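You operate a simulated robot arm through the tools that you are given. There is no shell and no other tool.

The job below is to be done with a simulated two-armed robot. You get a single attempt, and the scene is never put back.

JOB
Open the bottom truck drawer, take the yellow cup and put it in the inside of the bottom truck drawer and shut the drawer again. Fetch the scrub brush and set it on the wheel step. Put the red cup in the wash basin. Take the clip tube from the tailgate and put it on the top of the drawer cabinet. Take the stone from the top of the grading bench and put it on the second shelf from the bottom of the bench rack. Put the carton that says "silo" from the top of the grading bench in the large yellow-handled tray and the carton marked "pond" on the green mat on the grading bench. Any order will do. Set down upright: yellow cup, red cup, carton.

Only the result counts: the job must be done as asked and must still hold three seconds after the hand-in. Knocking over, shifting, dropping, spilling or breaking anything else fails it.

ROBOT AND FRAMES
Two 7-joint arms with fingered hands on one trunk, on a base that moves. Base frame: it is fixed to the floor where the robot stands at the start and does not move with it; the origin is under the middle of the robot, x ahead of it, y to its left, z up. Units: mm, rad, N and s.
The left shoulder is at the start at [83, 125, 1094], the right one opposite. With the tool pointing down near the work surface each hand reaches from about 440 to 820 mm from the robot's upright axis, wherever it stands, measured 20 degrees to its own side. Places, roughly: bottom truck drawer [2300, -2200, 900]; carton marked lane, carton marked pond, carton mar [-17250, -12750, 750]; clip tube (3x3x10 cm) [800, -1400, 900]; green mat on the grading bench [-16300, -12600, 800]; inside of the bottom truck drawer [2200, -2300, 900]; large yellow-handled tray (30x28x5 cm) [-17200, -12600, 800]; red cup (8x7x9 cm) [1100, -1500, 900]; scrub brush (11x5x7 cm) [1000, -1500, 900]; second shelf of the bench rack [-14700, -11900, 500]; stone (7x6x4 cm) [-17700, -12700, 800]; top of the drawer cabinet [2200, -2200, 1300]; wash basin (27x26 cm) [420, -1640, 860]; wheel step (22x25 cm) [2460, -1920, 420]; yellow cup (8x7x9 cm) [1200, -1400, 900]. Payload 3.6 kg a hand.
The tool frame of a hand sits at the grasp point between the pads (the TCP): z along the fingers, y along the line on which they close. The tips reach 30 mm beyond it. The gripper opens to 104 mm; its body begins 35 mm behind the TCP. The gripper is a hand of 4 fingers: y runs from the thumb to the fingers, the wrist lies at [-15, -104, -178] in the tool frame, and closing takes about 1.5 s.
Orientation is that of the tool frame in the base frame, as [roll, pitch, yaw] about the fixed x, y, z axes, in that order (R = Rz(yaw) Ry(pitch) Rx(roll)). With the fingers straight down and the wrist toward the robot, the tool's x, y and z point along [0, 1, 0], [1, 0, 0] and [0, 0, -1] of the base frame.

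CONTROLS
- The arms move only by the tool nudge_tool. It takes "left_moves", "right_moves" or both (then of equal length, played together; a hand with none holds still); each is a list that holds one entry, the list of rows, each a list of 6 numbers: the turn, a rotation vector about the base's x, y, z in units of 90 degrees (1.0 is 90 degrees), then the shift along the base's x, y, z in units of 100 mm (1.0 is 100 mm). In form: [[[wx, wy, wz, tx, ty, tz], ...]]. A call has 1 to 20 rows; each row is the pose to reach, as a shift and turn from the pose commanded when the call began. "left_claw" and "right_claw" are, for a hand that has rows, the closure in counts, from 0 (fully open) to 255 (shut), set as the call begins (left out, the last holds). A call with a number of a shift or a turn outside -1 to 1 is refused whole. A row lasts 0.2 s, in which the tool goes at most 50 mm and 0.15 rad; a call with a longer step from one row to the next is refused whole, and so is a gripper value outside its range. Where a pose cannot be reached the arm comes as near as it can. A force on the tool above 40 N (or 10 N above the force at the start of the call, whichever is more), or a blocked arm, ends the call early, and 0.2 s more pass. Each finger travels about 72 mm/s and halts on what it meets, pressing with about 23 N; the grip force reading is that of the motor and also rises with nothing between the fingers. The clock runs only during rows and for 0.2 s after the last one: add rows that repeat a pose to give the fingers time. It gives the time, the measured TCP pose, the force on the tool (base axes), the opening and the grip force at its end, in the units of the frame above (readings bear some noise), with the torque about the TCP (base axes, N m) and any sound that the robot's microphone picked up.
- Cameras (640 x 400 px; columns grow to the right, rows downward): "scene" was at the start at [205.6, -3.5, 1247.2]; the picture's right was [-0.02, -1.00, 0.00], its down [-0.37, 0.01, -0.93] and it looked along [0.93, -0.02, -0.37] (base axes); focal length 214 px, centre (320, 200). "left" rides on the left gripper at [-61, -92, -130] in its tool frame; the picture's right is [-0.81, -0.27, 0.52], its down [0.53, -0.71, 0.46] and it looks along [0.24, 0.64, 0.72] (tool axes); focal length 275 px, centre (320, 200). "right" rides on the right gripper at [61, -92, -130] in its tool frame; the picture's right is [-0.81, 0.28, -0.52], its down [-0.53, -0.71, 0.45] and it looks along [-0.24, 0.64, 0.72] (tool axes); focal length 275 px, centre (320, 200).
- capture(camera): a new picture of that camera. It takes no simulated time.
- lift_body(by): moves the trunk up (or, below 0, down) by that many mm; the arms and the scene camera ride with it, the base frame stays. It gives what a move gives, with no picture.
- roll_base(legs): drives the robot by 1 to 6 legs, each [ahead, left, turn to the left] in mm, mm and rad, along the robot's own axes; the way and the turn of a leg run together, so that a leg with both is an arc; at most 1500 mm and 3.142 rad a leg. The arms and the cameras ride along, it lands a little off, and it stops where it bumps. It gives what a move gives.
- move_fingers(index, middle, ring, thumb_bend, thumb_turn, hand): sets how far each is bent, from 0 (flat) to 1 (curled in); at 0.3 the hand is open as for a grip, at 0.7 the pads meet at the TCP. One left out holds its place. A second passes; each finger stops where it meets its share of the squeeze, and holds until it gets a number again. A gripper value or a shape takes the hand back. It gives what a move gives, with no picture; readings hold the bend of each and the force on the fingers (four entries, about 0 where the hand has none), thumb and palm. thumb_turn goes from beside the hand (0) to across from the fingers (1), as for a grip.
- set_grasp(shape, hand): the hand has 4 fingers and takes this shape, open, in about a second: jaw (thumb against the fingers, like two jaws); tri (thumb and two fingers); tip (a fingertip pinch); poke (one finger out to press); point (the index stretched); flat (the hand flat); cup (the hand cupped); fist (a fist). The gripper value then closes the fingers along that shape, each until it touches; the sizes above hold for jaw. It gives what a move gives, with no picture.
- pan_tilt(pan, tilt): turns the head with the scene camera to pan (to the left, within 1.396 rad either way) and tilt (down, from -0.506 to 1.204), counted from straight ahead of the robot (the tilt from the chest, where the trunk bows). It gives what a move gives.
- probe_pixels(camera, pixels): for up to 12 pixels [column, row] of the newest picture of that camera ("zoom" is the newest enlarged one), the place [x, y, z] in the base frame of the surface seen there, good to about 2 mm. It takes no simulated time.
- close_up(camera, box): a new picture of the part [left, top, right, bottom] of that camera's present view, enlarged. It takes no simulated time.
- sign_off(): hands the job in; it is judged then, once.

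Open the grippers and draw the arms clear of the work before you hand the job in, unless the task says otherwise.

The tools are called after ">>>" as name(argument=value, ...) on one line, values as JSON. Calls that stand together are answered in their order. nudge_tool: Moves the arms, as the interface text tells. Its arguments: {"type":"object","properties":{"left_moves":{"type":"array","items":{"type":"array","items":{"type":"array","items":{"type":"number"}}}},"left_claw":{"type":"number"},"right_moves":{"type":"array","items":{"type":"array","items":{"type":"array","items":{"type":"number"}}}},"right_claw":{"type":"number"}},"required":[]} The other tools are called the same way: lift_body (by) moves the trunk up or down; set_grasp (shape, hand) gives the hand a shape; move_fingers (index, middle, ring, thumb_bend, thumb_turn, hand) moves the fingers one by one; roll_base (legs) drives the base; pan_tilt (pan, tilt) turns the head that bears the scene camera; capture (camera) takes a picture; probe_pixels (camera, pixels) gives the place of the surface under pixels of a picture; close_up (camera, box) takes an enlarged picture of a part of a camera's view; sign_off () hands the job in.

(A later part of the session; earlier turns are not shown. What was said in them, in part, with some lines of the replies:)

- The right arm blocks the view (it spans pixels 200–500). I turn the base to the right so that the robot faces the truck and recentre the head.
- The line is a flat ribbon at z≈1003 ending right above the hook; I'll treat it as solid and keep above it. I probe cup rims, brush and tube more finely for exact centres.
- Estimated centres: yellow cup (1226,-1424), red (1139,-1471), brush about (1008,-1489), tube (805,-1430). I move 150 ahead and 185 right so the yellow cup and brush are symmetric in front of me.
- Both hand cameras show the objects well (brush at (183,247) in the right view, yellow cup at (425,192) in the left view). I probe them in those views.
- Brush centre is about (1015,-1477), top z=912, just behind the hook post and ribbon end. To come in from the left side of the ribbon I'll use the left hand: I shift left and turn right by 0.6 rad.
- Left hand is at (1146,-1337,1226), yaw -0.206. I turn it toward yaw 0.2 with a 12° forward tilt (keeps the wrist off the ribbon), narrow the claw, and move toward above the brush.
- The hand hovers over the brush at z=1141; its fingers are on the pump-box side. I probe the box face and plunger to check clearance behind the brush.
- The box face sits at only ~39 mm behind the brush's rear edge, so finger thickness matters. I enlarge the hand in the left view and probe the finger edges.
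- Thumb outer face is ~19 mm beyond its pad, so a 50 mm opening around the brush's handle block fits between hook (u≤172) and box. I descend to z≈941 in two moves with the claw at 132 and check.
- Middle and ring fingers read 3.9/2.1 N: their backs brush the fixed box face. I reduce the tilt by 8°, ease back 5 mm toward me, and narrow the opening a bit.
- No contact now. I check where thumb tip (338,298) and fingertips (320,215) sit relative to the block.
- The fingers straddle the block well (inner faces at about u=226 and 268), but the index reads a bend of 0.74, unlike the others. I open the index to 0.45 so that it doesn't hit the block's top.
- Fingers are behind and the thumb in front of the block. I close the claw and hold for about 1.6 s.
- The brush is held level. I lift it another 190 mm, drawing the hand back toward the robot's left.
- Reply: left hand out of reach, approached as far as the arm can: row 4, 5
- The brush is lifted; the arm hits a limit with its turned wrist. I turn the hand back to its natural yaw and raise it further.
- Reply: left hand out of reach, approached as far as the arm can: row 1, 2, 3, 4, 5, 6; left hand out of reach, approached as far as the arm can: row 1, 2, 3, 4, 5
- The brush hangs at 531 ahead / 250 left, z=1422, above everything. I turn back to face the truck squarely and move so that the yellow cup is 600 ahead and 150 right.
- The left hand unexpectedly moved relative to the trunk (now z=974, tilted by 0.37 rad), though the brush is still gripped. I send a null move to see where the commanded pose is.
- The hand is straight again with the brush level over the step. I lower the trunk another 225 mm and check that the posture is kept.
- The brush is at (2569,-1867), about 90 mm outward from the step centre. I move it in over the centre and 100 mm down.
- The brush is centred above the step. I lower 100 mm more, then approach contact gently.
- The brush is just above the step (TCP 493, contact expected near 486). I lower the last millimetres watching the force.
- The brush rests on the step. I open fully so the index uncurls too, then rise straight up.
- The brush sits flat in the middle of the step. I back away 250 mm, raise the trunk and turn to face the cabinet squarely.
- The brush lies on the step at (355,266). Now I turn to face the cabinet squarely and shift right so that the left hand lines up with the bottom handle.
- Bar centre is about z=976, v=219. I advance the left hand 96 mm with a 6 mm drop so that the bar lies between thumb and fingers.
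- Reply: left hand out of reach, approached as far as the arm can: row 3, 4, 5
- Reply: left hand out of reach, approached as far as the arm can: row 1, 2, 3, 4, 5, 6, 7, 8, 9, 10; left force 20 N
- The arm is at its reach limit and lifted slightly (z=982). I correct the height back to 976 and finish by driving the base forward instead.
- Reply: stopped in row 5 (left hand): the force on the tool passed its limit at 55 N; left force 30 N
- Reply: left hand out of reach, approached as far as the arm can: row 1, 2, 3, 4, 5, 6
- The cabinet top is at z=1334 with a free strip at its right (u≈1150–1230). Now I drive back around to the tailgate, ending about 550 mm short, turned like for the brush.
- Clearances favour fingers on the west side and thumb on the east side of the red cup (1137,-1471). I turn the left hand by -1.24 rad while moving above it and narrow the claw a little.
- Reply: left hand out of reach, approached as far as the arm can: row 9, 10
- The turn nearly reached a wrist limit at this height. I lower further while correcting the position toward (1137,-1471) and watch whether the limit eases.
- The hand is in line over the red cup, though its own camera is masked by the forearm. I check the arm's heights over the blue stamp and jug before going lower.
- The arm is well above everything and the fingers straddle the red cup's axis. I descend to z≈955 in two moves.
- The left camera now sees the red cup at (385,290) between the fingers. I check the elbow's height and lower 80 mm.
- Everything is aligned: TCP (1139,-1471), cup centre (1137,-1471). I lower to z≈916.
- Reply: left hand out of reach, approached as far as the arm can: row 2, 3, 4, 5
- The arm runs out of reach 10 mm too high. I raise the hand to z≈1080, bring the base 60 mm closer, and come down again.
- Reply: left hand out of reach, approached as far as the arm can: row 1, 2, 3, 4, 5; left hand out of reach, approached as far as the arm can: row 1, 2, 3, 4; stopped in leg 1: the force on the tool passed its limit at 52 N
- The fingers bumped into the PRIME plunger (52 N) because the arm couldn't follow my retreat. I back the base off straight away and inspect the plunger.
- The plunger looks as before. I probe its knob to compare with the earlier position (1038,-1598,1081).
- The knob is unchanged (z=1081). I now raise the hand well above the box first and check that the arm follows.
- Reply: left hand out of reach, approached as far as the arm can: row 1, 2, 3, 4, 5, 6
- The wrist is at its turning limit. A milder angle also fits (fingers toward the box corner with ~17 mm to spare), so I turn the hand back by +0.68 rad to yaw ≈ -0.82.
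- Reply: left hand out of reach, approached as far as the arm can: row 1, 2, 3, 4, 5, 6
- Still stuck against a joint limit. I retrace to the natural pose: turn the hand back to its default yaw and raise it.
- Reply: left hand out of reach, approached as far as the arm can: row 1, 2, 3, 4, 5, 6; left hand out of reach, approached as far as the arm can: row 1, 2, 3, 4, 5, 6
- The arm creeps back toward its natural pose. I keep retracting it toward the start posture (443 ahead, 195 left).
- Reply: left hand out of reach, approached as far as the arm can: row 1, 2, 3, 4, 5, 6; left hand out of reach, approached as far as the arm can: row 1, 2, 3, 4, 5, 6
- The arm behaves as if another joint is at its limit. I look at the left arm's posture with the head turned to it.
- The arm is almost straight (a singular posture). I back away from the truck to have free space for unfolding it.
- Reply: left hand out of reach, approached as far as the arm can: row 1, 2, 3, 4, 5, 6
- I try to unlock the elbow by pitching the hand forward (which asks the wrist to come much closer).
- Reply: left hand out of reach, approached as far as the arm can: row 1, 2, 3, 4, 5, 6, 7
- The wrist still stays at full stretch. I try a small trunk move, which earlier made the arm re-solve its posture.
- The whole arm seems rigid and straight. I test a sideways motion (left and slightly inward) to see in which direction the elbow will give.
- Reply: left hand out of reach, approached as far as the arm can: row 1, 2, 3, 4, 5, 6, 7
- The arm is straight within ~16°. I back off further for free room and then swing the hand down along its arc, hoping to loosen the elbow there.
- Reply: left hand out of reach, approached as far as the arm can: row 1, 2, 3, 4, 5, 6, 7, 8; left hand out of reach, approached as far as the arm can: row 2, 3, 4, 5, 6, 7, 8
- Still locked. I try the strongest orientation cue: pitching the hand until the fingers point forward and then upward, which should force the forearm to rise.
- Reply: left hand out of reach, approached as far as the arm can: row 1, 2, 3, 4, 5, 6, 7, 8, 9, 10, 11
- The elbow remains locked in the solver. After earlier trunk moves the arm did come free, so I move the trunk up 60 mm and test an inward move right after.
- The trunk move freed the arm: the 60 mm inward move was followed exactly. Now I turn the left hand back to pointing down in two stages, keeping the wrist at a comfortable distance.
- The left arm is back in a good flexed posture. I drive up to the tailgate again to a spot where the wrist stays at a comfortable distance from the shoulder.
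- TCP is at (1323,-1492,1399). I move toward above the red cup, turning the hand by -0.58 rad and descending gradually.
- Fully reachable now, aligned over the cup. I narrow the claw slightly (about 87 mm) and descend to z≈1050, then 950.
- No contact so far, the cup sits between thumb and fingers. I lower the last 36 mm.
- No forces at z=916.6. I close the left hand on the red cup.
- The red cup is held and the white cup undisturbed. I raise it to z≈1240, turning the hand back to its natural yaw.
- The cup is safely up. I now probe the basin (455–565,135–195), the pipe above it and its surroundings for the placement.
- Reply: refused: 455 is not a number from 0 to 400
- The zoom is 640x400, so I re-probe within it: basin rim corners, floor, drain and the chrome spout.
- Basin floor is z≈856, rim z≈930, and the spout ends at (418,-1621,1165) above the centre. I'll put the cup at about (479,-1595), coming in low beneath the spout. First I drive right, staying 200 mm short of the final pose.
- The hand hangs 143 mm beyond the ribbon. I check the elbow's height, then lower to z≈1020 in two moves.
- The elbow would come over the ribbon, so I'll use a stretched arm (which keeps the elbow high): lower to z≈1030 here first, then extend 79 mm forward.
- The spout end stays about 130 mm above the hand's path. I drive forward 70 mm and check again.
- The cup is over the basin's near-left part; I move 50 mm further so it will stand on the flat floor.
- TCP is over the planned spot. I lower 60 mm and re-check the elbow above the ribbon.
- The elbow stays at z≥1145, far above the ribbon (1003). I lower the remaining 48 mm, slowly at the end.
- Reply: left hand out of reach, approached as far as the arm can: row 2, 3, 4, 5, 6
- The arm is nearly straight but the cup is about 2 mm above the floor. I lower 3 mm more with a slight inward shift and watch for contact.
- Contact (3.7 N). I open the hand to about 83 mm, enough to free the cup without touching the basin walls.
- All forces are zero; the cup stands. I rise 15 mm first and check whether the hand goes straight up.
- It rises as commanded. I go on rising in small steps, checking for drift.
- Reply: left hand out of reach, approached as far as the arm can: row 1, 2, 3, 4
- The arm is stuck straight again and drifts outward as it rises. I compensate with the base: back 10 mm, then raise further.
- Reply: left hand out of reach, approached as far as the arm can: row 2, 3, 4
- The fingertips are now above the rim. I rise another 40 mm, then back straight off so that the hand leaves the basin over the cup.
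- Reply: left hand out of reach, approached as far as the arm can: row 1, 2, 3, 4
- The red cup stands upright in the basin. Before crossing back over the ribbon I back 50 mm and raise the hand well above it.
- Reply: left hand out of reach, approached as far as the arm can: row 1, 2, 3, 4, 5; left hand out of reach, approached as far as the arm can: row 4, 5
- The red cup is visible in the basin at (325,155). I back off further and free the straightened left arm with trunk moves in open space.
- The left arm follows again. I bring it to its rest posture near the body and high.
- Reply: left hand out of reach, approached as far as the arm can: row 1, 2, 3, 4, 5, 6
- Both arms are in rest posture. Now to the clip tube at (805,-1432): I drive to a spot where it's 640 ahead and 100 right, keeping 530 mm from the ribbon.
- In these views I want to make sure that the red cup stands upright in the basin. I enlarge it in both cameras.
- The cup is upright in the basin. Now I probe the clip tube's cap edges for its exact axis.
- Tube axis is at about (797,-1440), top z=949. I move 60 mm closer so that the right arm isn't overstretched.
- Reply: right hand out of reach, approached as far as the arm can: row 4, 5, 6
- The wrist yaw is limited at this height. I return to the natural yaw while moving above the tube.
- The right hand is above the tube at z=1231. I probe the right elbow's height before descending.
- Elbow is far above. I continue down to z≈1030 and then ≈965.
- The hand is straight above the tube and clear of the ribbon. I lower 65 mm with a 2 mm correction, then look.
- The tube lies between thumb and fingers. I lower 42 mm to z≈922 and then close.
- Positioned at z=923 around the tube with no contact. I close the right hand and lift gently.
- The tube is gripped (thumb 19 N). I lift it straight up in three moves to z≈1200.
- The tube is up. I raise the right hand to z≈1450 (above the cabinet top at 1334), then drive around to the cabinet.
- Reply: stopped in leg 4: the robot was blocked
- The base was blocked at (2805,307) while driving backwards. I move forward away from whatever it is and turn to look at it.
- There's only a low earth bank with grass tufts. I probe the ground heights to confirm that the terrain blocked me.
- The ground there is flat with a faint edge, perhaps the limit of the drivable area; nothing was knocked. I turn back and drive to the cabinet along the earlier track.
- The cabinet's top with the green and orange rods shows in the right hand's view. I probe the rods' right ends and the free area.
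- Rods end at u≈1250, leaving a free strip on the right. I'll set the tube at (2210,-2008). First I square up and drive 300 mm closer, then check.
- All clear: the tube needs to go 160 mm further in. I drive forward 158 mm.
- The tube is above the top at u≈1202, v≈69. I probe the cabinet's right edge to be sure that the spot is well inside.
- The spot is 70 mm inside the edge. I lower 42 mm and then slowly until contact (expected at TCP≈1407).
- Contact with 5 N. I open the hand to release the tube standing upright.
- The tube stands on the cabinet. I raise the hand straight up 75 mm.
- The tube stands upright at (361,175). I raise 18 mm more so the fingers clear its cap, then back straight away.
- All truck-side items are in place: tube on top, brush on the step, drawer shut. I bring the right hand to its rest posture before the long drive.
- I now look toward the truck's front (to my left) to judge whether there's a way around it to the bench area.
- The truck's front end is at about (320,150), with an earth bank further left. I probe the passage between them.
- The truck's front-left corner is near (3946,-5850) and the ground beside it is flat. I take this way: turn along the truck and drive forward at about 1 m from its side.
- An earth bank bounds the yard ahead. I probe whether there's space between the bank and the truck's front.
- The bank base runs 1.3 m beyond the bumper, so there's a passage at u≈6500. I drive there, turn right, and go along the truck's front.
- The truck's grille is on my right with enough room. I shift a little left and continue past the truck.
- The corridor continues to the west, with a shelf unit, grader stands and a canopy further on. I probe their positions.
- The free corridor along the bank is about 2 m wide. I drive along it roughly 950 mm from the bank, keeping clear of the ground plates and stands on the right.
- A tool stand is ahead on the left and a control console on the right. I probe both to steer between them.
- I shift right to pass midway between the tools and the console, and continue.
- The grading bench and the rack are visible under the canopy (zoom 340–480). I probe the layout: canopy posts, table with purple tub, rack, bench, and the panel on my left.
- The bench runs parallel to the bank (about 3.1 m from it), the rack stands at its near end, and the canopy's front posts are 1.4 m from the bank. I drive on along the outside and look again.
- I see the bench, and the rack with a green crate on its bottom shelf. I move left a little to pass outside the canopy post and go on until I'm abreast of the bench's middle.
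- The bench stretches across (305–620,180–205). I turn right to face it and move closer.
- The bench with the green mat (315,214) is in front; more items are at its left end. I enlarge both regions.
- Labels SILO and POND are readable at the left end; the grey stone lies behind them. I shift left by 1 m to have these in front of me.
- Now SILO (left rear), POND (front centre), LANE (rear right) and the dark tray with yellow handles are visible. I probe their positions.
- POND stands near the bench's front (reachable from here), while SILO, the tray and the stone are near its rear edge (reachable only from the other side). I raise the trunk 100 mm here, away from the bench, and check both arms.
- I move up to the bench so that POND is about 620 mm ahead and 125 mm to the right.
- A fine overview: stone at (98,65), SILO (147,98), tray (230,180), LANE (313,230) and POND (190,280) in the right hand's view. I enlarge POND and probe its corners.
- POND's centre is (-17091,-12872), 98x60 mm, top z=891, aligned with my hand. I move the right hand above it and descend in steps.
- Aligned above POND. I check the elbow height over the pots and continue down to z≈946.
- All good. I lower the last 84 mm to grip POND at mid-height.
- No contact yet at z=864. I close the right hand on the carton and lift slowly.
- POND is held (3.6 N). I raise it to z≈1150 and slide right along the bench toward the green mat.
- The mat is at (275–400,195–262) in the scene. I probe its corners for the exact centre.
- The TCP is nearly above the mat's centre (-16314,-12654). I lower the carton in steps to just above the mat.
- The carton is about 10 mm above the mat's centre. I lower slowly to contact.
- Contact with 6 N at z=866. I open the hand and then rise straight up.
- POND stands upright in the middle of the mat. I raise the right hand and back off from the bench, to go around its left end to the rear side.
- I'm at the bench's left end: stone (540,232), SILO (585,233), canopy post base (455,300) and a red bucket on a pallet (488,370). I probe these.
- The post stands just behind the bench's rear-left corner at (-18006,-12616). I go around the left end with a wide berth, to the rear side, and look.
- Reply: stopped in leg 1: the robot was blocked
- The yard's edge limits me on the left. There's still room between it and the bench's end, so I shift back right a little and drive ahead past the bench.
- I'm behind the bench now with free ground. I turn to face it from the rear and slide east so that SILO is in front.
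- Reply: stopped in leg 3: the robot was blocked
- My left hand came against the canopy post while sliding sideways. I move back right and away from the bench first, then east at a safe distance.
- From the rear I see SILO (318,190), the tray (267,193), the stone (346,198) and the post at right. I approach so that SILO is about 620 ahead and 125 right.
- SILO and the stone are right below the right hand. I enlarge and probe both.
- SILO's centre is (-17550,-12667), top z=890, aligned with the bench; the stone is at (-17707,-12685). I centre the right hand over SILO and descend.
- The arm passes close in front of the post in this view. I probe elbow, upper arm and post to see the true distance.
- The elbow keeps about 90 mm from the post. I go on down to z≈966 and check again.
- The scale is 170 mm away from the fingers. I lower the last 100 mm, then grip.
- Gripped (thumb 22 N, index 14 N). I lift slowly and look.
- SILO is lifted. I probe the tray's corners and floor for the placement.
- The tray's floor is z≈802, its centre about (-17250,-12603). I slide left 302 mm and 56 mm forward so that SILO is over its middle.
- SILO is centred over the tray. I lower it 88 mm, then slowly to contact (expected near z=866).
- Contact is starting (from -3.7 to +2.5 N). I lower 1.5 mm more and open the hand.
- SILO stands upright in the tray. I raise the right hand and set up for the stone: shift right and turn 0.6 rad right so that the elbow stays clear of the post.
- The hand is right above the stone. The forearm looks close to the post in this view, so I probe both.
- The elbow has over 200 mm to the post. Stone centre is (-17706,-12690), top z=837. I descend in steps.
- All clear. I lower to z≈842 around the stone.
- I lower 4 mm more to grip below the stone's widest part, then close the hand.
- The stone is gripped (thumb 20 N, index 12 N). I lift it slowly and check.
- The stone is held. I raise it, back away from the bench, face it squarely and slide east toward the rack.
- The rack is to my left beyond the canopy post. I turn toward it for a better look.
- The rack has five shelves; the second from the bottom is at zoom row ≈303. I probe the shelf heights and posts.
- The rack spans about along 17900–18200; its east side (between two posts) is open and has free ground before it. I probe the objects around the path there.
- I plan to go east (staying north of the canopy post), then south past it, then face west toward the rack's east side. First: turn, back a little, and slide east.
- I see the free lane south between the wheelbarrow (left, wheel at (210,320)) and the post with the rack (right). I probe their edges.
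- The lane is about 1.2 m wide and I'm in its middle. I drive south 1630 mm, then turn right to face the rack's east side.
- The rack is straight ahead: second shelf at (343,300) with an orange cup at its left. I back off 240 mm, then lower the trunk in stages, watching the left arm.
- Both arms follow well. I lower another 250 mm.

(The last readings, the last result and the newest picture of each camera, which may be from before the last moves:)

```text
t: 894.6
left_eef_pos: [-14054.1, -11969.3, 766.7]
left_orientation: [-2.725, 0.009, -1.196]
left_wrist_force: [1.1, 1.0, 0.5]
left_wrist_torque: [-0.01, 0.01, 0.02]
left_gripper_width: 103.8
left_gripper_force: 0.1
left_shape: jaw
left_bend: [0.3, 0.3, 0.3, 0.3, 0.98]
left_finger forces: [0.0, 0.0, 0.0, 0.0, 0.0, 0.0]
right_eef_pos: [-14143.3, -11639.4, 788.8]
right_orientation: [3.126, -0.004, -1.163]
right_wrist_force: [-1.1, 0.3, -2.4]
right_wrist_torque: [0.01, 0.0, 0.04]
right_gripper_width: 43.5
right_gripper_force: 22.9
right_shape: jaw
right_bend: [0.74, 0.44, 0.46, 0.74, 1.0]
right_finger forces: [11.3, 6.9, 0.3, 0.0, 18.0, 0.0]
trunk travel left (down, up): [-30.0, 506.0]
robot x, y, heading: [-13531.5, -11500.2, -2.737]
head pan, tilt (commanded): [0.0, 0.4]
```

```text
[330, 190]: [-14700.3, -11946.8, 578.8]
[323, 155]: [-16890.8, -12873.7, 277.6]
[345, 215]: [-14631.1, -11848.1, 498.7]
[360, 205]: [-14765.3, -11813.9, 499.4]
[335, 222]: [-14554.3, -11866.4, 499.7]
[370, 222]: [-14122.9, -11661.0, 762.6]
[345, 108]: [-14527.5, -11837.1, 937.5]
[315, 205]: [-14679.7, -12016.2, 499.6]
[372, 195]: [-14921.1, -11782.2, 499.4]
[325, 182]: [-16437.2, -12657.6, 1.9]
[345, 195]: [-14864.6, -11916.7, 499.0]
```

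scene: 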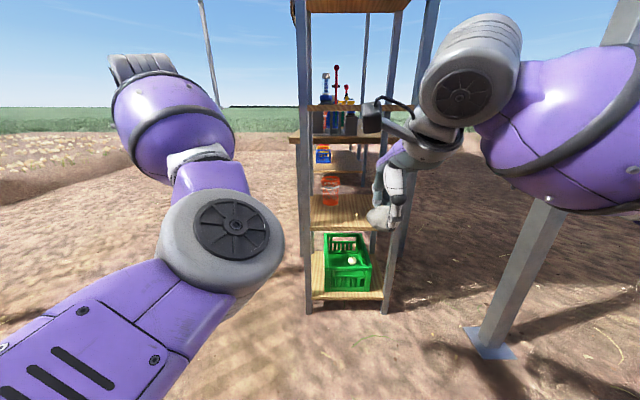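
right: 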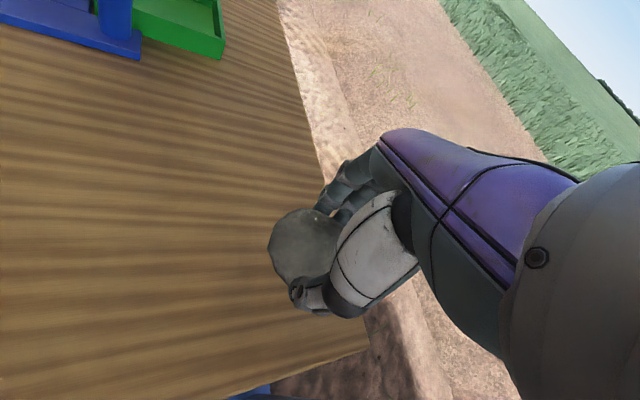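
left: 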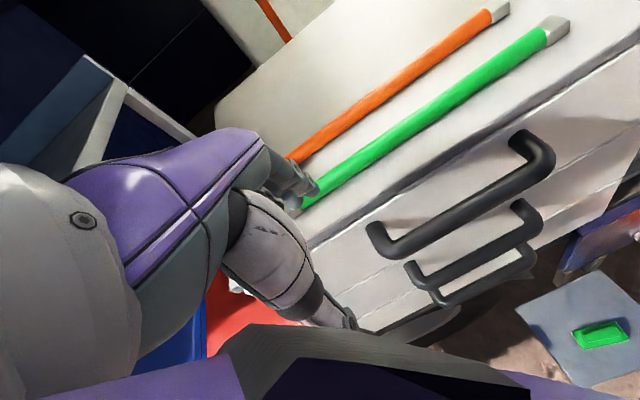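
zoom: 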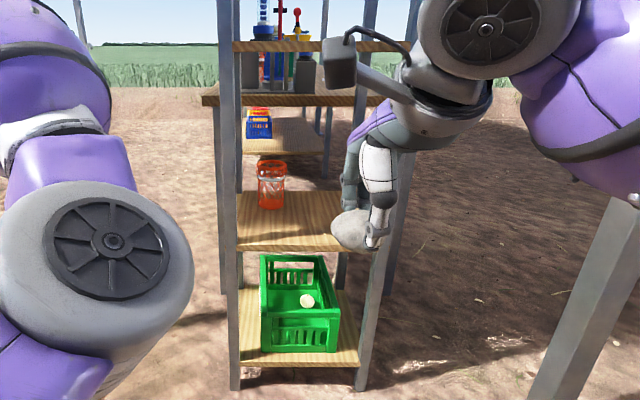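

The shelf (z≈500) is free at its right-front part; the orange cup stands further left-back. First I pull the left hand in and level it so it won't come near the rack.

>>> nudge_tool(left_moves=[[[-0.02, 0.05, 0, 0.15, 0.01, 0.1], [-0.04, 0.1, 0, 0.3, 0.02, 0.2], [-0.06, 0.15, 0, 0.5, 0.03, 0.35], [-0.08, 0.2, 0, 0.7, 0.04, 0.5], [-0.097, 0.2466, 0, 0.95, 0.05, 0.65], [-0.097, 0.2466, 0, 0.95, 0.05, 0.65]]])

>>> nudge_tool(left_moves=[[[0, 0, 0, 0.2, 0, 0.15], [0, 0, 0, 0.4, 0, 0.3], [0, 0, 0, 0.6, 0, 0.45], [0, 0, 0, 0.8, 0, 0.6], [0, 0, 0, 0.95, 0, 0.7], [0, 0, 0, 0.95, 0, 0.7]]])

>>> capture(camera="scene")

```text
t: 896.0
left_eef_pos: [-13969.8, -12012.2, 839.0]
left_orientation: [-3.14, 0.011, -1.201]
left_wrist_force: [0.0, 0.1, -0.4]
left_wrist_torque: [-0.03, 0.01, 0.03]
left_gripper_width: 103.9
left_gripper_force: 0.1
left_shape: jaw
left_bend: [0.3, 0.3, 0.3, 0.3, 0.98]
left_finger forces: [0.0, 0.0, 0.0, 0.0, 0.1, 0.0]
left hand out of reach, approached as far as the arm can: row 1, 2, 3, 4, 5, 6
right_eef_pos: [-14144.7, -11639.1, 788.0]
right_orientation: [3.127, -0.006, -1.162]
right_wrist_force: [0.3, -0.2, -3.8]
right_wrist_torque: [0.04, -0.02, 0.02]
right_gripper_width: 43.9
right_gripper_force: 22.7
right_shape: jaw
right_bend: [0.74, 0.44, 0.46, 0.74, 1.0]
right_finger forces: [11.3, 6.9, 0.3, 0.1, 18.1, 0.0]
trunk travel left (down, up): [-30.0, 506.0]
robot x, y, heading: [-13533.7, -11498.9, -2.738]
head pan, tilt (commanded): [0.0, 0.4]
```

```text
t: 897.5
left_eef_pos: [-13871.1, -12013.6, 909.5]
left_orientation: [-3.14, 0.009, -1.201]
left_wrist_force: [-1.5, 0.1, -0.4]
left_wrist_torque: [0.0, 0.03, 0.01]
left_gripper_width: 103.6
left_gripper_force: 0.1
left_shape: jaw
left_bend: [0.3, 0.3, 0.3, 0.3, 0.98]
left_finger forces: [0.0, 0.1, 0.0, 0.0, 0.1, 0.1]
right_eef_pos: [-14142.9, -11638.2, 787.7]
right_orientation: [3.128, -0.005, -1.162]
right_wrist_force: [-0.5, 0.0, -2.9]
right_wrist_torque: [0.01, -0.04, 0.0]
right_gripper_width: 43.7
right_gripper_force: 22.7
right_shape: jaw
right_bend: [0.74, 0.44, 0.46, 0.74, 1.0]
right_finger forces: [11.3, 6.9, 0.4, 0.1, 18.0, 0.1]
trunk travel left (down, up): [-30.0, 506.0]
robot x, y, heading: [-13529.6, -11502.3, -2.736]
head pan, tilt (commanded): [0.0, 0.4]
```

```text
taken
```

scene: 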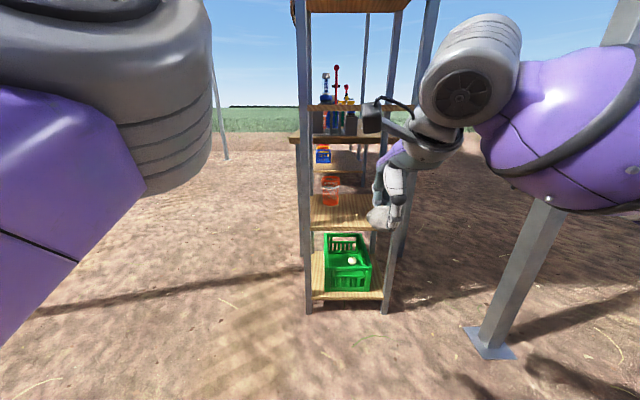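

The left hand is now back and to the left. I lower the right hand with the stone to just above the shelf's height, still outside the rack.

>>> nudge_tool(right_moves=[[[0, 0, 0, 0, 0, -0.25], [0, 0, 0, 0, 0, -0.5], [0, 0, 0, 0, 0, -0.75], [0, 0, 0, 0, 0, -1.0], [0, 0, 0, 0, 0, -1.0]]])

>>> nudge_tool(right_moves=[[[0, 0, 0, 0, 0, -0.25], [0, 0, 0, 0, 0, -0.5], [0, 0, 0, 0, 0, -0.75], [0, 0, 0, 0, 0, -1.0], [0, 0, 0, 0, 0, -1.0]]])

>>> roll_base(legs=[[0, -50, -0.01], [250, 0, 0]])

>>> capture(camera="scene")

>>> capture(camera="right")

```text
t: 898.6
left_eef_pos: [-13871.7, -12013.8, 909.0]
left_orientation: [-3.14, 0.01, -1.2]
left_wrist_force: [0.4, -0.5, -0.4]
left_wrist_torque: [0.0, -0.05, 0.06]
left_gripper_width: 103.6
left_gripper_force: 0.0
left_shape: jaw
left_bend: [0.3, 0.3, 0.3, 0.3, 0.98]
left_finger forces: [0.0, 0.0, 0.1, 0.0, 0.1, 0.1]
right_eef_pos: [-14143.0, -11639.7, 687.8]
right_orientation: [3.127, -0.007, -1.162]
right_wrist_force: [-0.1, -0.6, -3.2]
right_wrist_torque: [-0.04, -0.01, -0.03]
right_gripper_width: 44.1
right_gripper_force: 23.1
right_shape: jaw
right_bend: [0.74, 0.44, 0.46, 0.74, 1.0]
right_finger forces: [11.3, 6.9, 0.3, 0.1, 18.1, 0.1]
trunk travel left (down, up): [-30.0, 506.0]
robot x, y, heading: [-13530.3, -11499.8, -2.741]
head pan, tilt (commanded): [0.0, 0.4]
```

```text
t: 899.9
left_eef_pos: [-13872.1, -12013.5, 910.4]
left_orientation: [-3.14, 0.009, -1.201]
left_wrist_force: [-0.2, 0.1, -0.3]
left_wrist_torque: [0.02, 0.01, -0.01]
left_gripper_width: 103.9
left_gripper_force: 0.0
left_shape: jaw
left_bend: [0.3, 0.3, 0.3, 0.3, 0.98]
left_finger forces: [0.0, 0.0, 0.0, 0.0, 0.0, 0.0]
right_eef_pos: [-14143.8, -11639.9, 587.0]
right_orientation: [3.128, -0.005, -1.162]
right_wrist_force: [-0.7, -0.8, -2.8]
right_wrist_torque: [0.03, -0.06, -0.01]
right_gripper_width: 43.9
right_gripper_force: 22.8
right_shape: jaw
right_bend: [0.74, 0.44, 0.46, 0.74, 1.0]
right_finger forces: [11.3, 6.9, 0.3, 0.1, 18.0, 0.0]
trunk travel left (down, up): [-30.0, 506.0]
robot x, y, heading: [-13528.3, -11503.3, -2.737]
head pan, tilt (commanded): [0.0, 0.4]
```

```text
t: 902.4
left_eef_pos: [-14127.5, -12061.1, 909.3]
left_orientation: [-3.14, 0.008, -1.211]
left_wrist_force: [-0.5, -0.1, -0.1]
left_wrist_torque: [-0.03, 0.0, 0.03]
left_gripper_width: 103.6
left_gripper_force: 0.0
left_shape: jaw
left_bend: [0.3, 0.3, 0.3, 0.3, 0.98]
left_finger forces: [0.0, 0.1, 0.0, 0.0, 0.0, 0.0]
right_eef_pos: [-14395.6, -11683.6, 586.0]
right_orientation: [3.128, -0.005, -1.173]
right_wrist_force: [0.1, 0.1, -3.3]
right_wrist_torque: [-0.02, -0.04, -0.01]
right_gripper_width: 43.9
right_gripper_force: 22.5
right_shape: jaw
right_bend: [0.74, 0.44, 0.46, 0.74, 1.0]
right_finger forces: [11.3, 7.0, 0.4, 0.1, 18.0, 0.1]
trunk travel left (down, up): [-30.0, 506.0]
robot x, y, heading: [-13784.2, -11551.9, -2.749]
head pan, tilt (commanded): [0.0, 0.4]
```

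```text
taken
```

scene: 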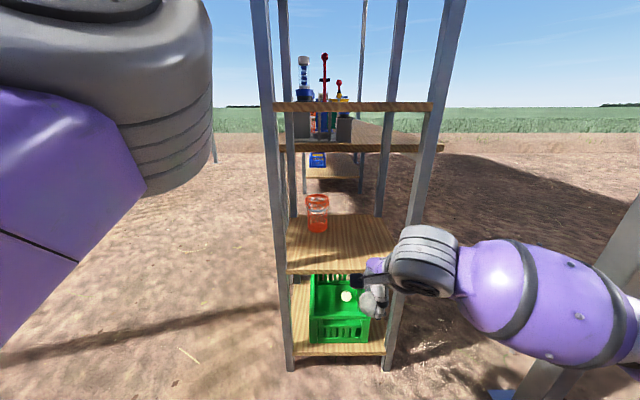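

```text
taken
```

right: 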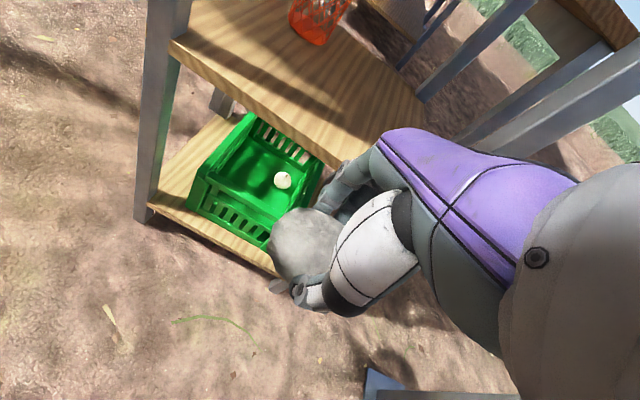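

The stone is just outside the rack at shelf height +46 mm. I shift 20 mm left and move in 150 mm, then check the clearance to the right post.

>>> roll_base(legs=[[0, 20, 0], [150, 0, 0]])

>>> capture(camera="scene")

>>> capture(camera="right")

>>> close_up(camera="scene", box=[260, 170, 460, 360])

```text
t: 904.2
left_eef_pos: [-14254.0, -12136.2, 909.9]
left_orientation: [-3.14, 0.009, -1.208]
left_wrist_force: [-0.1, 0.5, 0.1]
left_wrist_torque: [0.04, -0.01, 0.02]
left_gripper_width: 103.8
left_gripper_force: 0.2
left_shape: jaw
left_bend: [0.3, 0.3, 0.3, 0.3, 0.98]
left_finger forces: [0.1, 0.0, 0.0, 0.1, 0.0, 0.1]
right_eef_pos: [-14522.7, -11758.6, 585.2]
right_orientation: [3.129, -0.006, -1.173]
right_wrist_force: [0.8, 0.8, -3.2]
right_wrist_torque: [0.02, -0.02, -0.01]
right_gripper_width: 43.9
right_gripper_force: 23.1
right_shape: jaw
right_bend: [0.74, 0.44, 0.46, 0.74, 1.0]
right_finger forces: [11.3, 7.0, 0.5, 0.0, 18.0, 0.0]
trunk travel left (down, up): [-30.0, 506.0]
robot x, y, heading: [-13904.9, -11624.4, -2.745]
head pan, tilt (commanded): [0.0, 0.4]
```

```text
taken
```

scene: 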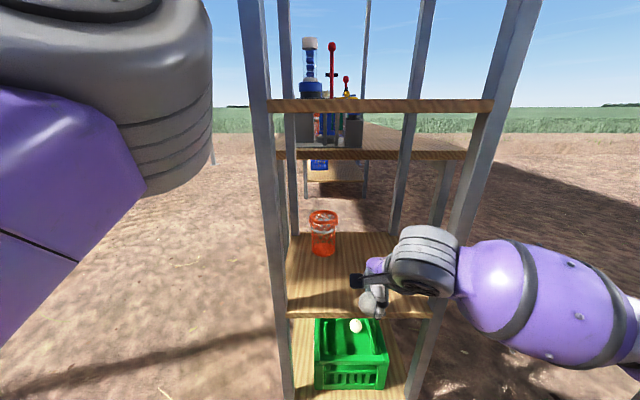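

```text
taken
```

right: 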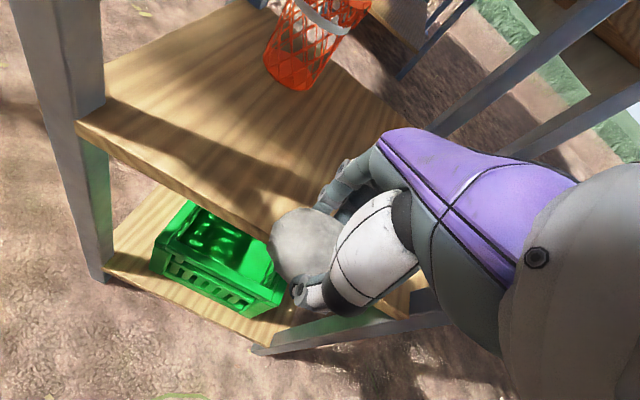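

```text
2.11 times, centred on (360, 265) of scene
```

zoom: 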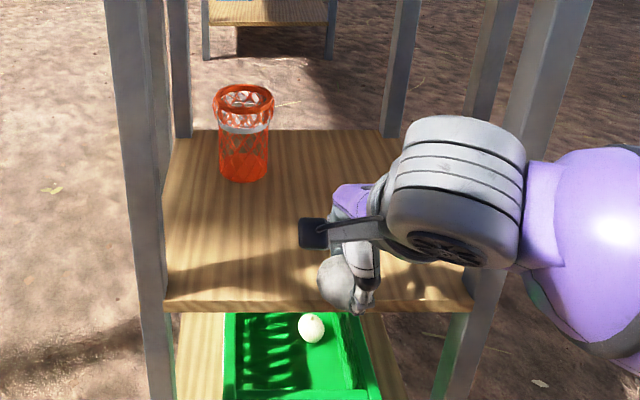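

The forearm will keep some 45 mm from the right post. I move in another 90 mm and check.

>>> roll_base(legs=[[90, 0, 0]])

>>> close_up(camera="scene", box=[260, 170, 480, 370])

>>> capture(camera="right")

>>> probe_pixels(camera="zoom", pixels=[[430, 190], [560, 230], [500, 200], [480, 320], [520, 80], [470, 350], [600, 260]])

```text
t: 905.3
left_eef_pos: [-14337.5, -12170.2, 910.5]
left_orientation: [-3.141, 0.01, -1.211]
left_wrist_force: [-0.2, 0.8, -0.8]
left_wrist_torque: [-0.01, -0.04, 0.02]
left_gripper_width: 103.6
left_gripper_force: 0.0
left_shape: jaw
left_bend: [0.3, 0.3, 0.3, 0.3, 0.98]
left_finger forces: [0.1, 0.1, 0.0, 0.1, 0.1, 0.1]
right_eef_pos: [-14605.1, -11792.5, 585.3]
right_orientation: [3.128, -0.004, -1.171]
right_wrist_force: [-0.4, -0.4, -2.3]
right_wrist_torque: [-0.03, 0.0, 0.01]
right_gripper_width: 43.8
right_gripper_force: 22.9
right_shape: jaw
right_bend: [0.74, 0.44, 0.46, 0.74, 1.0]
right_finger forces: [11.3, 6.9, 0.4, 0.1, 18.1, 0.0]
trunk travel left (down, up): [-30.0, 506.0]
robot x, y, heading: [-13988.6, -11660.4, -2.751]
head pan, tilt (commanded): [0.0, 0.4]
```

```text
2.00 times, centred on (370, 270) of scene
```

zoom: 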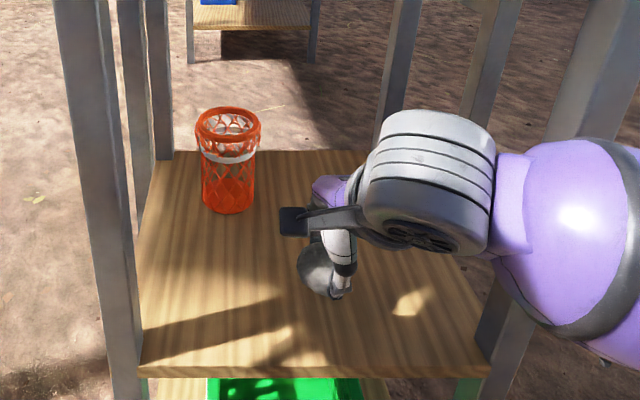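

```text
taken
```

right: 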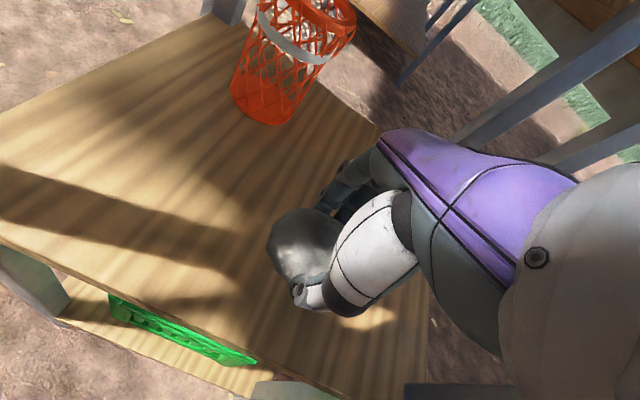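

```text
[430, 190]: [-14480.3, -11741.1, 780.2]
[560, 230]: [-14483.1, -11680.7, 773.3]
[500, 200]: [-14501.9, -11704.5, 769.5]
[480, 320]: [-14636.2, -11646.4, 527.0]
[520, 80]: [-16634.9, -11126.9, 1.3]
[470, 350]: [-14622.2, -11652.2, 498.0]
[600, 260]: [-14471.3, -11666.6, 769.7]
```

The hand is inside between the posts with room. I move in the last 50 mm.

>>> roll_base(legs=[[50, 0, 0]])

>>> capture(camera="right")

>>> probe_pixels(camera="right", pixels=[[250, 250], [200, 350], [350, 350], [280, 110], [260, 300], [150, 250]])

```text
t: 906.4
left_eef_pos: [-14378.8, -12184.5, 912.4]
left_orientation: [3.134, 0.01, -1.216]
left_wrist_force: [0.0, -0.2, -0.5]
left_wrist_torque: [-0.05, 0.03, 0.04]
left_gripper_width: 103.9
left_gripper_force: 0.1
left_shape: jaw
left_bend: [0.3, 0.3, 0.3, 0.3, 0.98]
left_finger forces: [0.1, 0.1, 0.0, 0.0, 0.0, 0.0]
right_eef_pos: [-14636.8, -11806.9, 583.4]
right_orientation: [3.136, 0.001, -1.158]
right_wrist_force: [0.6, 0.3, -3.4]
right_wrist_torque: [0.03, -0.01, 0.01]
right_gripper_width: 43.5
right_gripper_force: 23.2
right_shape: jaw
right_bend: [0.74, 0.44, 0.47, 0.74, 1.0]
right_finger forces: [11.7, 6.8, 1.6, 0.0, 19.7, 0.0]
trunk travel left (down, up): [-30.0, 506.0]
robot x, y, heading: [-14034.9, -11679.7, -2.754]
head pan, tilt (commanded): [0.0, 0.4]
stopped in leg 1: the robot was blocked; the commanded pose is now the measured one
```

```text
taken
```

right: 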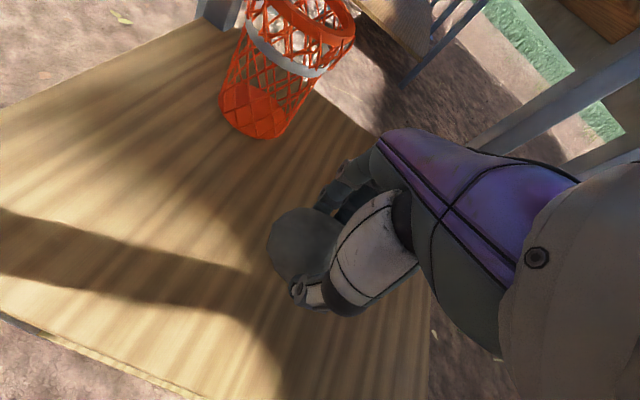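

```text
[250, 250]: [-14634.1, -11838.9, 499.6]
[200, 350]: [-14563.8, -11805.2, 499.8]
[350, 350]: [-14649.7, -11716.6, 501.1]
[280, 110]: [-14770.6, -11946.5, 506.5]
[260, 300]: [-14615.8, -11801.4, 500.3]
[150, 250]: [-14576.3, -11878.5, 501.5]
```

The base met a light obstruction (probably the forearm at the post) after 46 mm. I ease back 8 mm; the stone is 60 mm inside the shelf's edge, which is enough. Let me check around first.

>>> roll_base(legs=[[-8, 0, 0]])

>>> capture(camera="scene")

>>> capture(camera="left")

```text
t: 907.1
left_eef_pos: [-14379.5, -12184.0, 912.0]
left_orientation: [3.138, 0.011, -1.218]
left_wrist_force: [0.2, 0.8, -0.6]
left_wrist_torque: [0.04, 0.04, 0.0]
left_gripper_width: 104.0
left_gripper_force: 0.1
left_shape: jaw
left_bend: [0.3, 0.3, 0.3, 0.3, 0.98]
left_finger forces: [0.0, 0.1, 0.0, 0.1, 0.0, 0.0]
right_eef_pos: [-14636.2, -11807.0, 583.9]
right_orientation: [3.132, 0.001, -1.154]
right_wrist_force: [0.3, 0.5, -3.5]
right_wrist_torque: [0.03, -0.02, 0.01]
right_gripper_width: 43.6
right_gripper_force: 23.3
right_shape: jaw
right_bend: [0.74, 0.44, 0.47, 0.74, 1.0]
right_finger forces: [11.7, 7.0, 1.5, 0.0, 19.6, 0.0]
trunk travel left (down, up): [-30.0, 506.0]
robot x, y, heading: [-14029.3, -11679.8, -2.76]
head pan, tilt (commanded): [0.0, 0.4]
stopped in leg 1: the robot was blocked; the commanded pose is now the measured one
```

```text
taken
```

scene: 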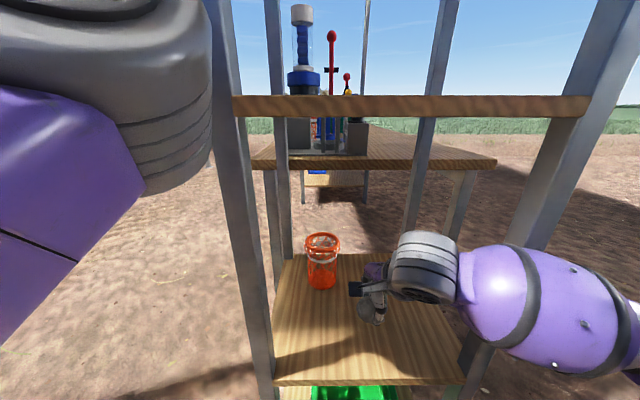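

```text
taken
```

left: 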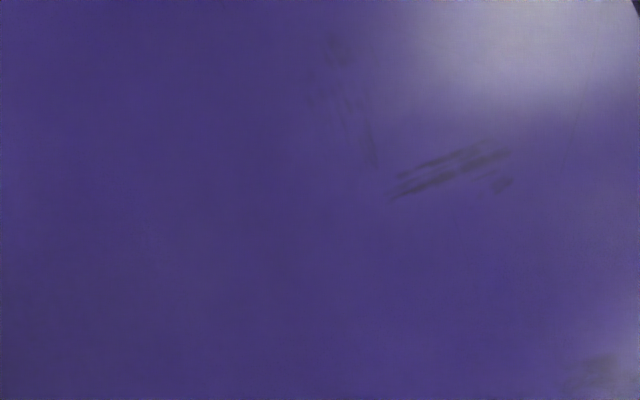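

Backing was blocked too, so something is in contact; my left elbow (0–210,0–190) looks very near the rack's left post. I probe both.

>>> probe_pixels(camera="scene", pixels=[[200, 100], [190, 150], [205, 60], [150, 170], [100, 100], [232, 100], [245, 200], [225, 60], [520, 330], [600, 330], [540, 220], [470, 270]])

>>> pan_tilt(pan=0.5, tilt=0.3)

>>> capture(camera="scene")

```text
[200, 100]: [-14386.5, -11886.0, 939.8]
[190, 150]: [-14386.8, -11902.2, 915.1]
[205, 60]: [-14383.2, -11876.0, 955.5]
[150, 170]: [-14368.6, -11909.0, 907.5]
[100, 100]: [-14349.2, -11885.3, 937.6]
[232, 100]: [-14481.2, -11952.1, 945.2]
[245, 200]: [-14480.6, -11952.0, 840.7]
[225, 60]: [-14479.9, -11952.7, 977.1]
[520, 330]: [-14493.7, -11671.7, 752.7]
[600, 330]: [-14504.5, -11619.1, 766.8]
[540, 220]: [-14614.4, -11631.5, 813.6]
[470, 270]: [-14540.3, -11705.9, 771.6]
```

```text
t: 908.0
left_eef_pos: [-14378.7, -12184.7, 912.2]
left_orientation: [3.136, 0.011, -1.219]
left_wrist_force: [-0.1, 0.3, 0.4]
left_wrist_torque: [-0.01, -0.01, 0.02]
left_gripper_width: 103.9
left_gripper_force: 0.1
left_shape: jaw
left_bend: [0.3, 0.3, 0.3, 0.3, 0.98]
left_finger forces: [0.0, 0.0, 0.1, 0.0, 0.1, 0.1]
right_eef_pos: [-14635.9, -11806.2, 583.3]
right_orientation: [3.133, 0.0, -1.153]
right_wrist_force: [0.0, -0.8, -2.7]
right_wrist_torque: [0.03, -0.03, 0.06]
right_gripper_width: 43.6
right_gripper_force: 23.0
right_shape: jaw
right_bend: [0.74, 0.44, 0.47, 0.74, 1.0]
right_finger forces: [11.7, 6.9, 1.6, 0.0, 19.6, 0.0]
trunk travel left (down, up): [-30.0, 506.0]
robot x, y, heading: [-14034.3, -11680.2, -2.757]
head pan, tilt (commanded): [0.499, 0.3]
```

```text
taken
```

scene: 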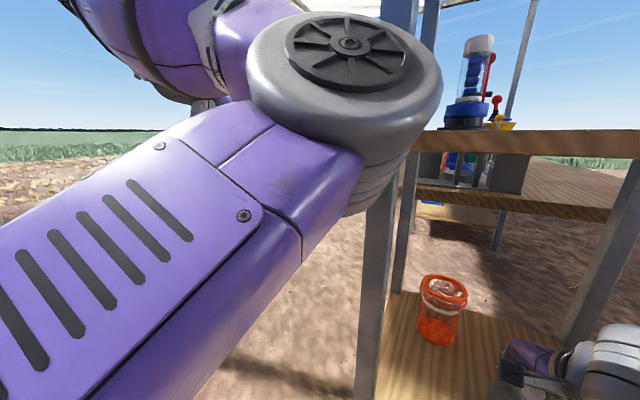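

The left elbow is touching the rack's SE post (the post itself hasn't moved: same x,y as before). I leave the base still and set the stone down now with the right arm.

>>> nudge_tool(right_moves=[[[0, 0, 0, 0, 0, -0.1], [0, 0, 0, 0, 0, -0.2], [0, 0, 0, 0, 0, -0.3], [0, 0, 0, 0, 0, -0.36], [0, 0, 0, 0, 0, -0.36]]])

>>> capture(camera="right")

```text
t: 909.2
left_eef_pos: [-14382.6, -12183.6, 910.7]
left_orientation: [3.141, 0.01, -1.217]
left_wrist_force: [-0.1, 0.7, 0.2]
left_wrist_torque: [-0.01, -0.02, -0.02]
left_gripper_width: 103.7
left_gripper_force: 0.0
left_shape: jaw
left_bend: [0.3, 0.3, 0.3, 0.3, 0.98]
left_finger forces: [0.0, 0.0, 0.0, 0.0, 0.1, 0.0]
right_eef_pos: [-14638.4, -11806.4, 544.4]
right_orientation: [3.14, -0.001, -1.155]
right_wrist_force: [-0.1, -0.3, -2.6]
right_wrist_torque: [0.0, -0.02, -0.01]
right_gripper_width: 43.8
right_gripper_force: 23.0
right_shape: jaw
right_bend: [0.74, 0.44, 0.47, 0.74, 1.0]
right_finger forces: [11.6, 7.0, 1.6, 0.0, 19.7, 0.1]
trunk travel left (down, up): [-30.0, 506.0]
robot x, y, heading: [-14033.4, -11679.3, -2.755]
head pan, tilt (commanded): [0.499, 0.3]
```

```text
taken
```

right: 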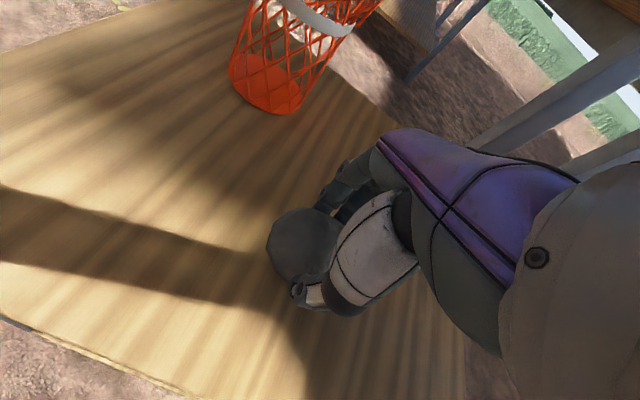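

The stone is a few millimetres above the shelf. I lower slowly to contact.

>>> nudge_tool(right_moves=[[[0, 0, 0, 0, 0, -0.02], [0, 0, 0, 0, 0, -0.04], [0, 0, 0, 0, 0, -0.06], [0, 0, 0, 0, 0, -0.06]]])

```text
t: 910.2
left_eef_pos: [-14382.7, -12184.7, 911.3]
left_orientation: [3.14, 0.01, -1.219]
left_wrist_force: [-0.1, -0.3, 0.7]
left_wrist_torque: [0.01, -0.02, -0.01]
left_gripper_width: 103.7
left_gripper_force: 0.1
left_shape: jaw
left_bend: [0.3, 0.3, 0.3, 0.3, 0.98]
left_finger forces: [0.0, 0.1, 0.0, 0.1, 0.0, 0.1]
right_eef_pos: [-14638.8, -11805.6, 541.3]
right_orientation: [3.134, -0.001, -1.154]
right_wrist_force: [0.2, 3.3, 10.0]
right_wrist_torque: [-0.07, 0.04, -0.07]
right_gripper_width: 43.9
right_gripper_force: 22.8
right_shape: jaw
right_bend: [0.74, 0.44, 0.47, 0.74, 1.0]
right_finger forces: [15.1, 7.9, 1.5, 0.0, 22.9, 0.0]
trunk travel left (down, up): [-30.0, 506.0]
robot x, y, heading: [-14030.4, -11679.2, -2.756]
head pan, tilt (commanded): [0.499, 0.3]
```

Contact (10 N). I open the hand to release the stone, then rise.

>>> nudge_tool(right_moves=[[[0, 0, 0, 0, 0, 0.01], [0, 0, 0, 0, 0, 0.01], [0, 0, 0, 0, 0, 0.01], [0, 0, 0, 0, 0, 0.01], [0, 0, 0, 0, 0, 0.01], [0, 0, 0, 0, 0, 0.01], [0, 0, 0, 0, 0, 0.01]]], right_claw=0)

>>> nudge_tool(right_moves=[[[0, 0, 0, 0, 0, 0.1], [0, 0, 0, 0, 0, 0.25], [0, 0, 0, 0, 0, 0.45], [0, 0, 0, 0, 0, 0.65], [0, 0, 0, 0, 0, 0.8], [0, 0, 0, 0, 0, 0.8]]])

>>> capture(camera="right")

```text
t: 911.8
left_eef_pos: [-14382.3, -12185.9, 911.6]
left_orientation: [3.14, 0.01, -1.218]
left_wrist_force: [-0.1, 0.0, -0.1]
left_wrist_torque: [0.0, -0.02, -0.01]
left_gripper_width: 103.7
left_gripper_force: 0.0
left_shape: jaw
left_bend: [0.3, 0.3, 0.3, 0.3, 0.98]
left_finger forces: [0.0, 0.0, 0.1, 0.0, 0.0, 0.1]
right_eef_pos: [-14637.8, -11805.6, 541.1]
right_orientation: [3.138, -0.002, -1.155]
right_wrist_force: [-0.6, -0.3, -0.3]
right_wrist_torque: [0.03, 0.0, 0.02]
right_gripper_width: 103.4
right_gripper_force: 0.0
right_shape: jaw
right_bend: [0.3, 0.3, 0.3, 0.3, 0.98]
right_finger forces: [0.1, 0.0, 0.0, 0.1, 0.0, 0.1]
trunk travel left (down, up): [-30.0, 506.0]
robot x, y, heading: [-14032.7, -11677.9, -2.754]
head pan, tilt (commanded): [0.499, 0.3]
```

```text
t: 913.2
left_eef_pos: [-14378.8, -12183.6, 912.6]
left_orientation: [3.136, 0.008, -1.219]
left_wrist_force: [-0.2, 0.0, -0.2]
left_wrist_torque: [0.01, 0.0, -0.03]
left_gripper_width: 103.9
left_gripper_force: 0.1
left_shape: jaw
left_bend: [0.3, 0.3, 0.3, 0.3, 0.98]
left_finger forces: [0.1, 0.0, 0.0, 0.0, 0.0, 0.0]
right_eef_pos: [-14631.4, -11805.0, 617.4]
right_orientation: [-3.139, 0.002, -1.15]
right_wrist_force: [-0.2, 0.5, 0.3]
right_wrist_torque: [-0.02, 0.0, 0.0]
right_gripper_width: 103.6
right_gripper_force: 0.0
right_shape: jaw
right_bend: [0.3, 0.3, 0.3, 0.3, 0.98]
right_finger forces: [0.1, 0.1, 0.0, 0.0, 0.0, 0.0]
trunk travel left (down, up): [-30.0, 506.0]
robot x, y, heading: [-14032.8, -11675.1, -2.755]
head pan, tilt (commanded): [0.499, 0.3]
```

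```text
taken
```

right: 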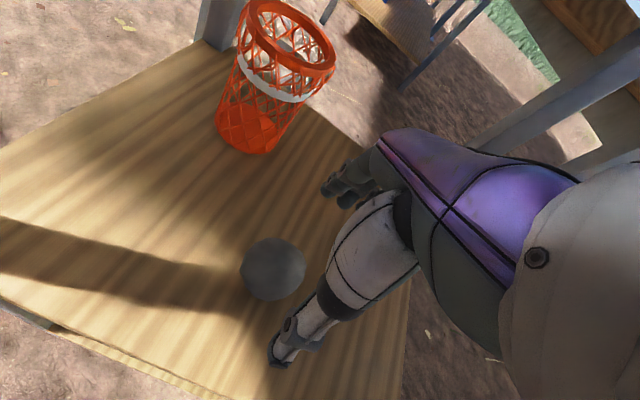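

The stone rests on the second shelf. The hand is above it, so I back away from the rack.

>>> roll_base(legs=[[-100, 0, 0]])

>>> capture(camera="scene")

```text
t: 914.4
left_eef_pos: [-14290.6, -12147.6, 911.1]
left_orientation: [3.139, 0.009, -1.216]
left_wrist_force: [-0.3, -0.7, 0.5]
left_wrist_torque: [-0.01, 0.03, -0.03]
left_gripper_width: 103.9
left_gripper_force: 0.0
left_shape: jaw
left_bend: [0.3, 0.3, 0.3, 0.3, 0.98]
left_finger forces: [0.0, 0.0, 0.0, 0.0, 0.0, 0.0]
right_eef_pos: [-14545.7, -11769.3, 618.6]
right_orientation: [3.136, -0.001, -1.153]
right_wrist_force: [0.7, 0.8, -0.1]
right_wrist_torque: [-0.01, 0.0, 0.02]
right_gripper_width: 104.0
right_gripper_force: 0.1
right_shape: jaw
right_bend: [0.3, 0.3, 0.3, 0.3, 0.98]
right_finger forces: [0.0, 0.0, 0.0, 0.0, 0.1, 0.0]
trunk travel left (down, up): [-30.0, 506.0]
robot x, y, heading: [-13942.1, -11641.6, -2.752]
head pan, tilt (commanded): [0.499, 0.3]
```

```text
taken
```

scene: 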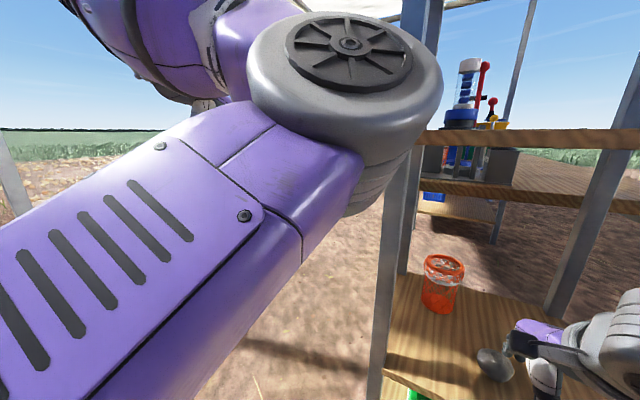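

It backs off freely. I go back another 330 mm and check the rack.

>>> roll_base(legs=[[-330, 0, 0]])

>>> pan_tilt(pan=0.0, tilt=0.35)

>>> capture(camera="scene")

>>> close_up(camera="scene", box=[270, 130, 430, 320])

```text
t: 916.6
left_eef_pos: [-13982.6, -12023.4, 910.8]
left_orientation: [3.141, 0.009, -1.216]
left_wrist_force: [-0.5, -0.5, 0.3]
left_wrist_torque: [-0.02, 0.0, 0.04]
left_gripper_width: 103.7
left_gripper_force: 0.0
left_shape: jaw
left_bend: [0.3, 0.3, 0.3, 0.3, 0.98]
left_finger forces: [0.0, 0.0, 0.0, 0.0, 0.1, 0.0]
right_eef_pos: [-14239.7, -11644.9, 619.1]
right_orientation: [3.138, -0.002, -1.153]
right_wrist_force: [-0.4, 0.3, 0.4]
right_wrist_torque: [-0.02, -0.01, -0.02]
right_gripper_width: 103.8
right_gripper_force: 0.1
right_shape: jaw
right_bend: [0.3, 0.3, 0.3, 0.3, 0.98]
right_finger forces: [0.0, 0.0, 0.0, 0.1, 0.0, 0.1]
trunk travel left (down, up): [-30.0, 506.0]
robot x, y, heading: [-13633.6, -11515.4, -2.759]
head pan, tilt (commanded): [0.499, 0.3]
```

```text
t: 917.5
left_eef_pos: [-13984.5, -12023.5, 909.6]
left_orientation: [-3.141, 0.008, -1.217]
left_wrist_force: [0.9, 0.1, 0.8]
left_wrist_torque: [-0.01, -0.01, -0.03]
left_gripper_width: 103.8
left_gripper_force: 0.1
left_shape: jaw
left_bend: [0.3, 0.3, 0.3, 0.3, 0.98]
left_finger forces: [0.0, 0.0, 0.0, 0.1, 0.0, 0.1]
right_eef_pos: [-14239.2, -11644.3, 619.2]
right_orientation: [3.138, -0.003, -1.153]
right_wrist_force: [-0.8, 0.2, -1.0]
right_wrist_torque: [0.01, 0.0, -0.02]
right_gripper_width: 103.8
right_gripper_force: 0.0
right_shape: jaw
right_bend: [0.3, 0.3, 0.3, 0.3, 0.98]
right_finger forces: [0.1, 0.1, 0.0, 0.0, 0.0, 0.1]
trunk travel left (down, up): [-30.0, 506.0]
robot x, y, heading: [-13636.0, -11516.4, -2.75]
head pan, tilt (commanded): [0.0, 0.351]
```

```text
taken
```

scene: 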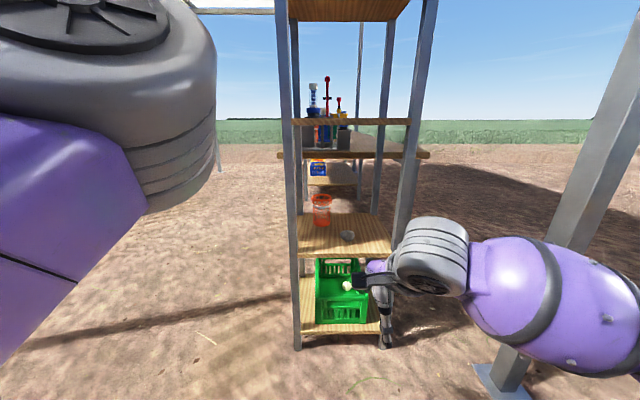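

```text
2.11 times, centred on (350, 225) of scene
```

zoom: 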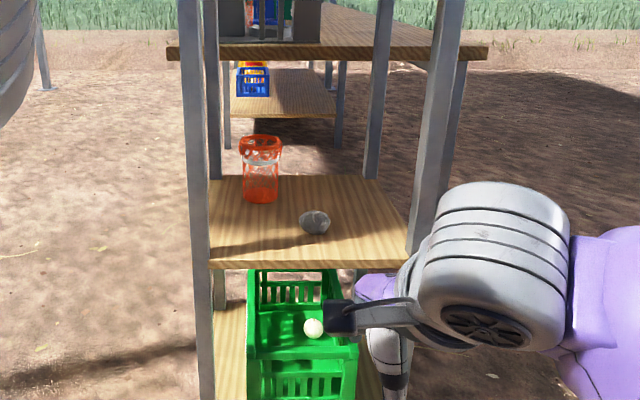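

Everything is in place: the stone lies on the second shelf, SILO stands in the tray, POND on the mat, and the truck items were checked earlier. Both hands are open and clear of the rack, so I hand the job in.

>>> sign_off()

```text
The job is handed in.
```

I finished every part of the job and handed it in. The hand-in was accepted, but I have no result back from the judging.

**At the truck**
- **Yellow cup:** it is in the bottom truck drawer and the drawer is flush shut. The last sign of the cup inside was a glimpse at its height and position through the narrowing gap, so I think it is upright. I did not reopen the drawer to check.
- **Scrub brush:** it lies flat in the middle of the wheel step.
- **Red cup:** it stands upright in the wash basin, which I confirmed in close-up pictures afterwards.
- **Clip tube:** it stands on top of the drawer cabinet, in the free strip at the right.

**At the grading bench**
- **"Pond" carton:** it stands upright in the middle of the green mat.
- **"Silo" carton:** it stands upright in the yellow-handled tray.
- **Stone:** it rests on the second shelf from the bottom of the bench rack, about 60 mm in from the edge.

**Contacts that could count against the result**
- My left fingers bumped the PRIME plunger on the truck's pump box with 52 N. Measured afterwards, the knob was in the same place.
- My left hand came up against a canopy post at the bench.
- My left elbow touched one post of the bench rack while I set down the stone. It measured in the same place afterwards.
- The base was also stopped twice at the edge of the yard; I saw nothing there but flat ground and grass tufts.

Both grippers are open and the arms are clear of the work.
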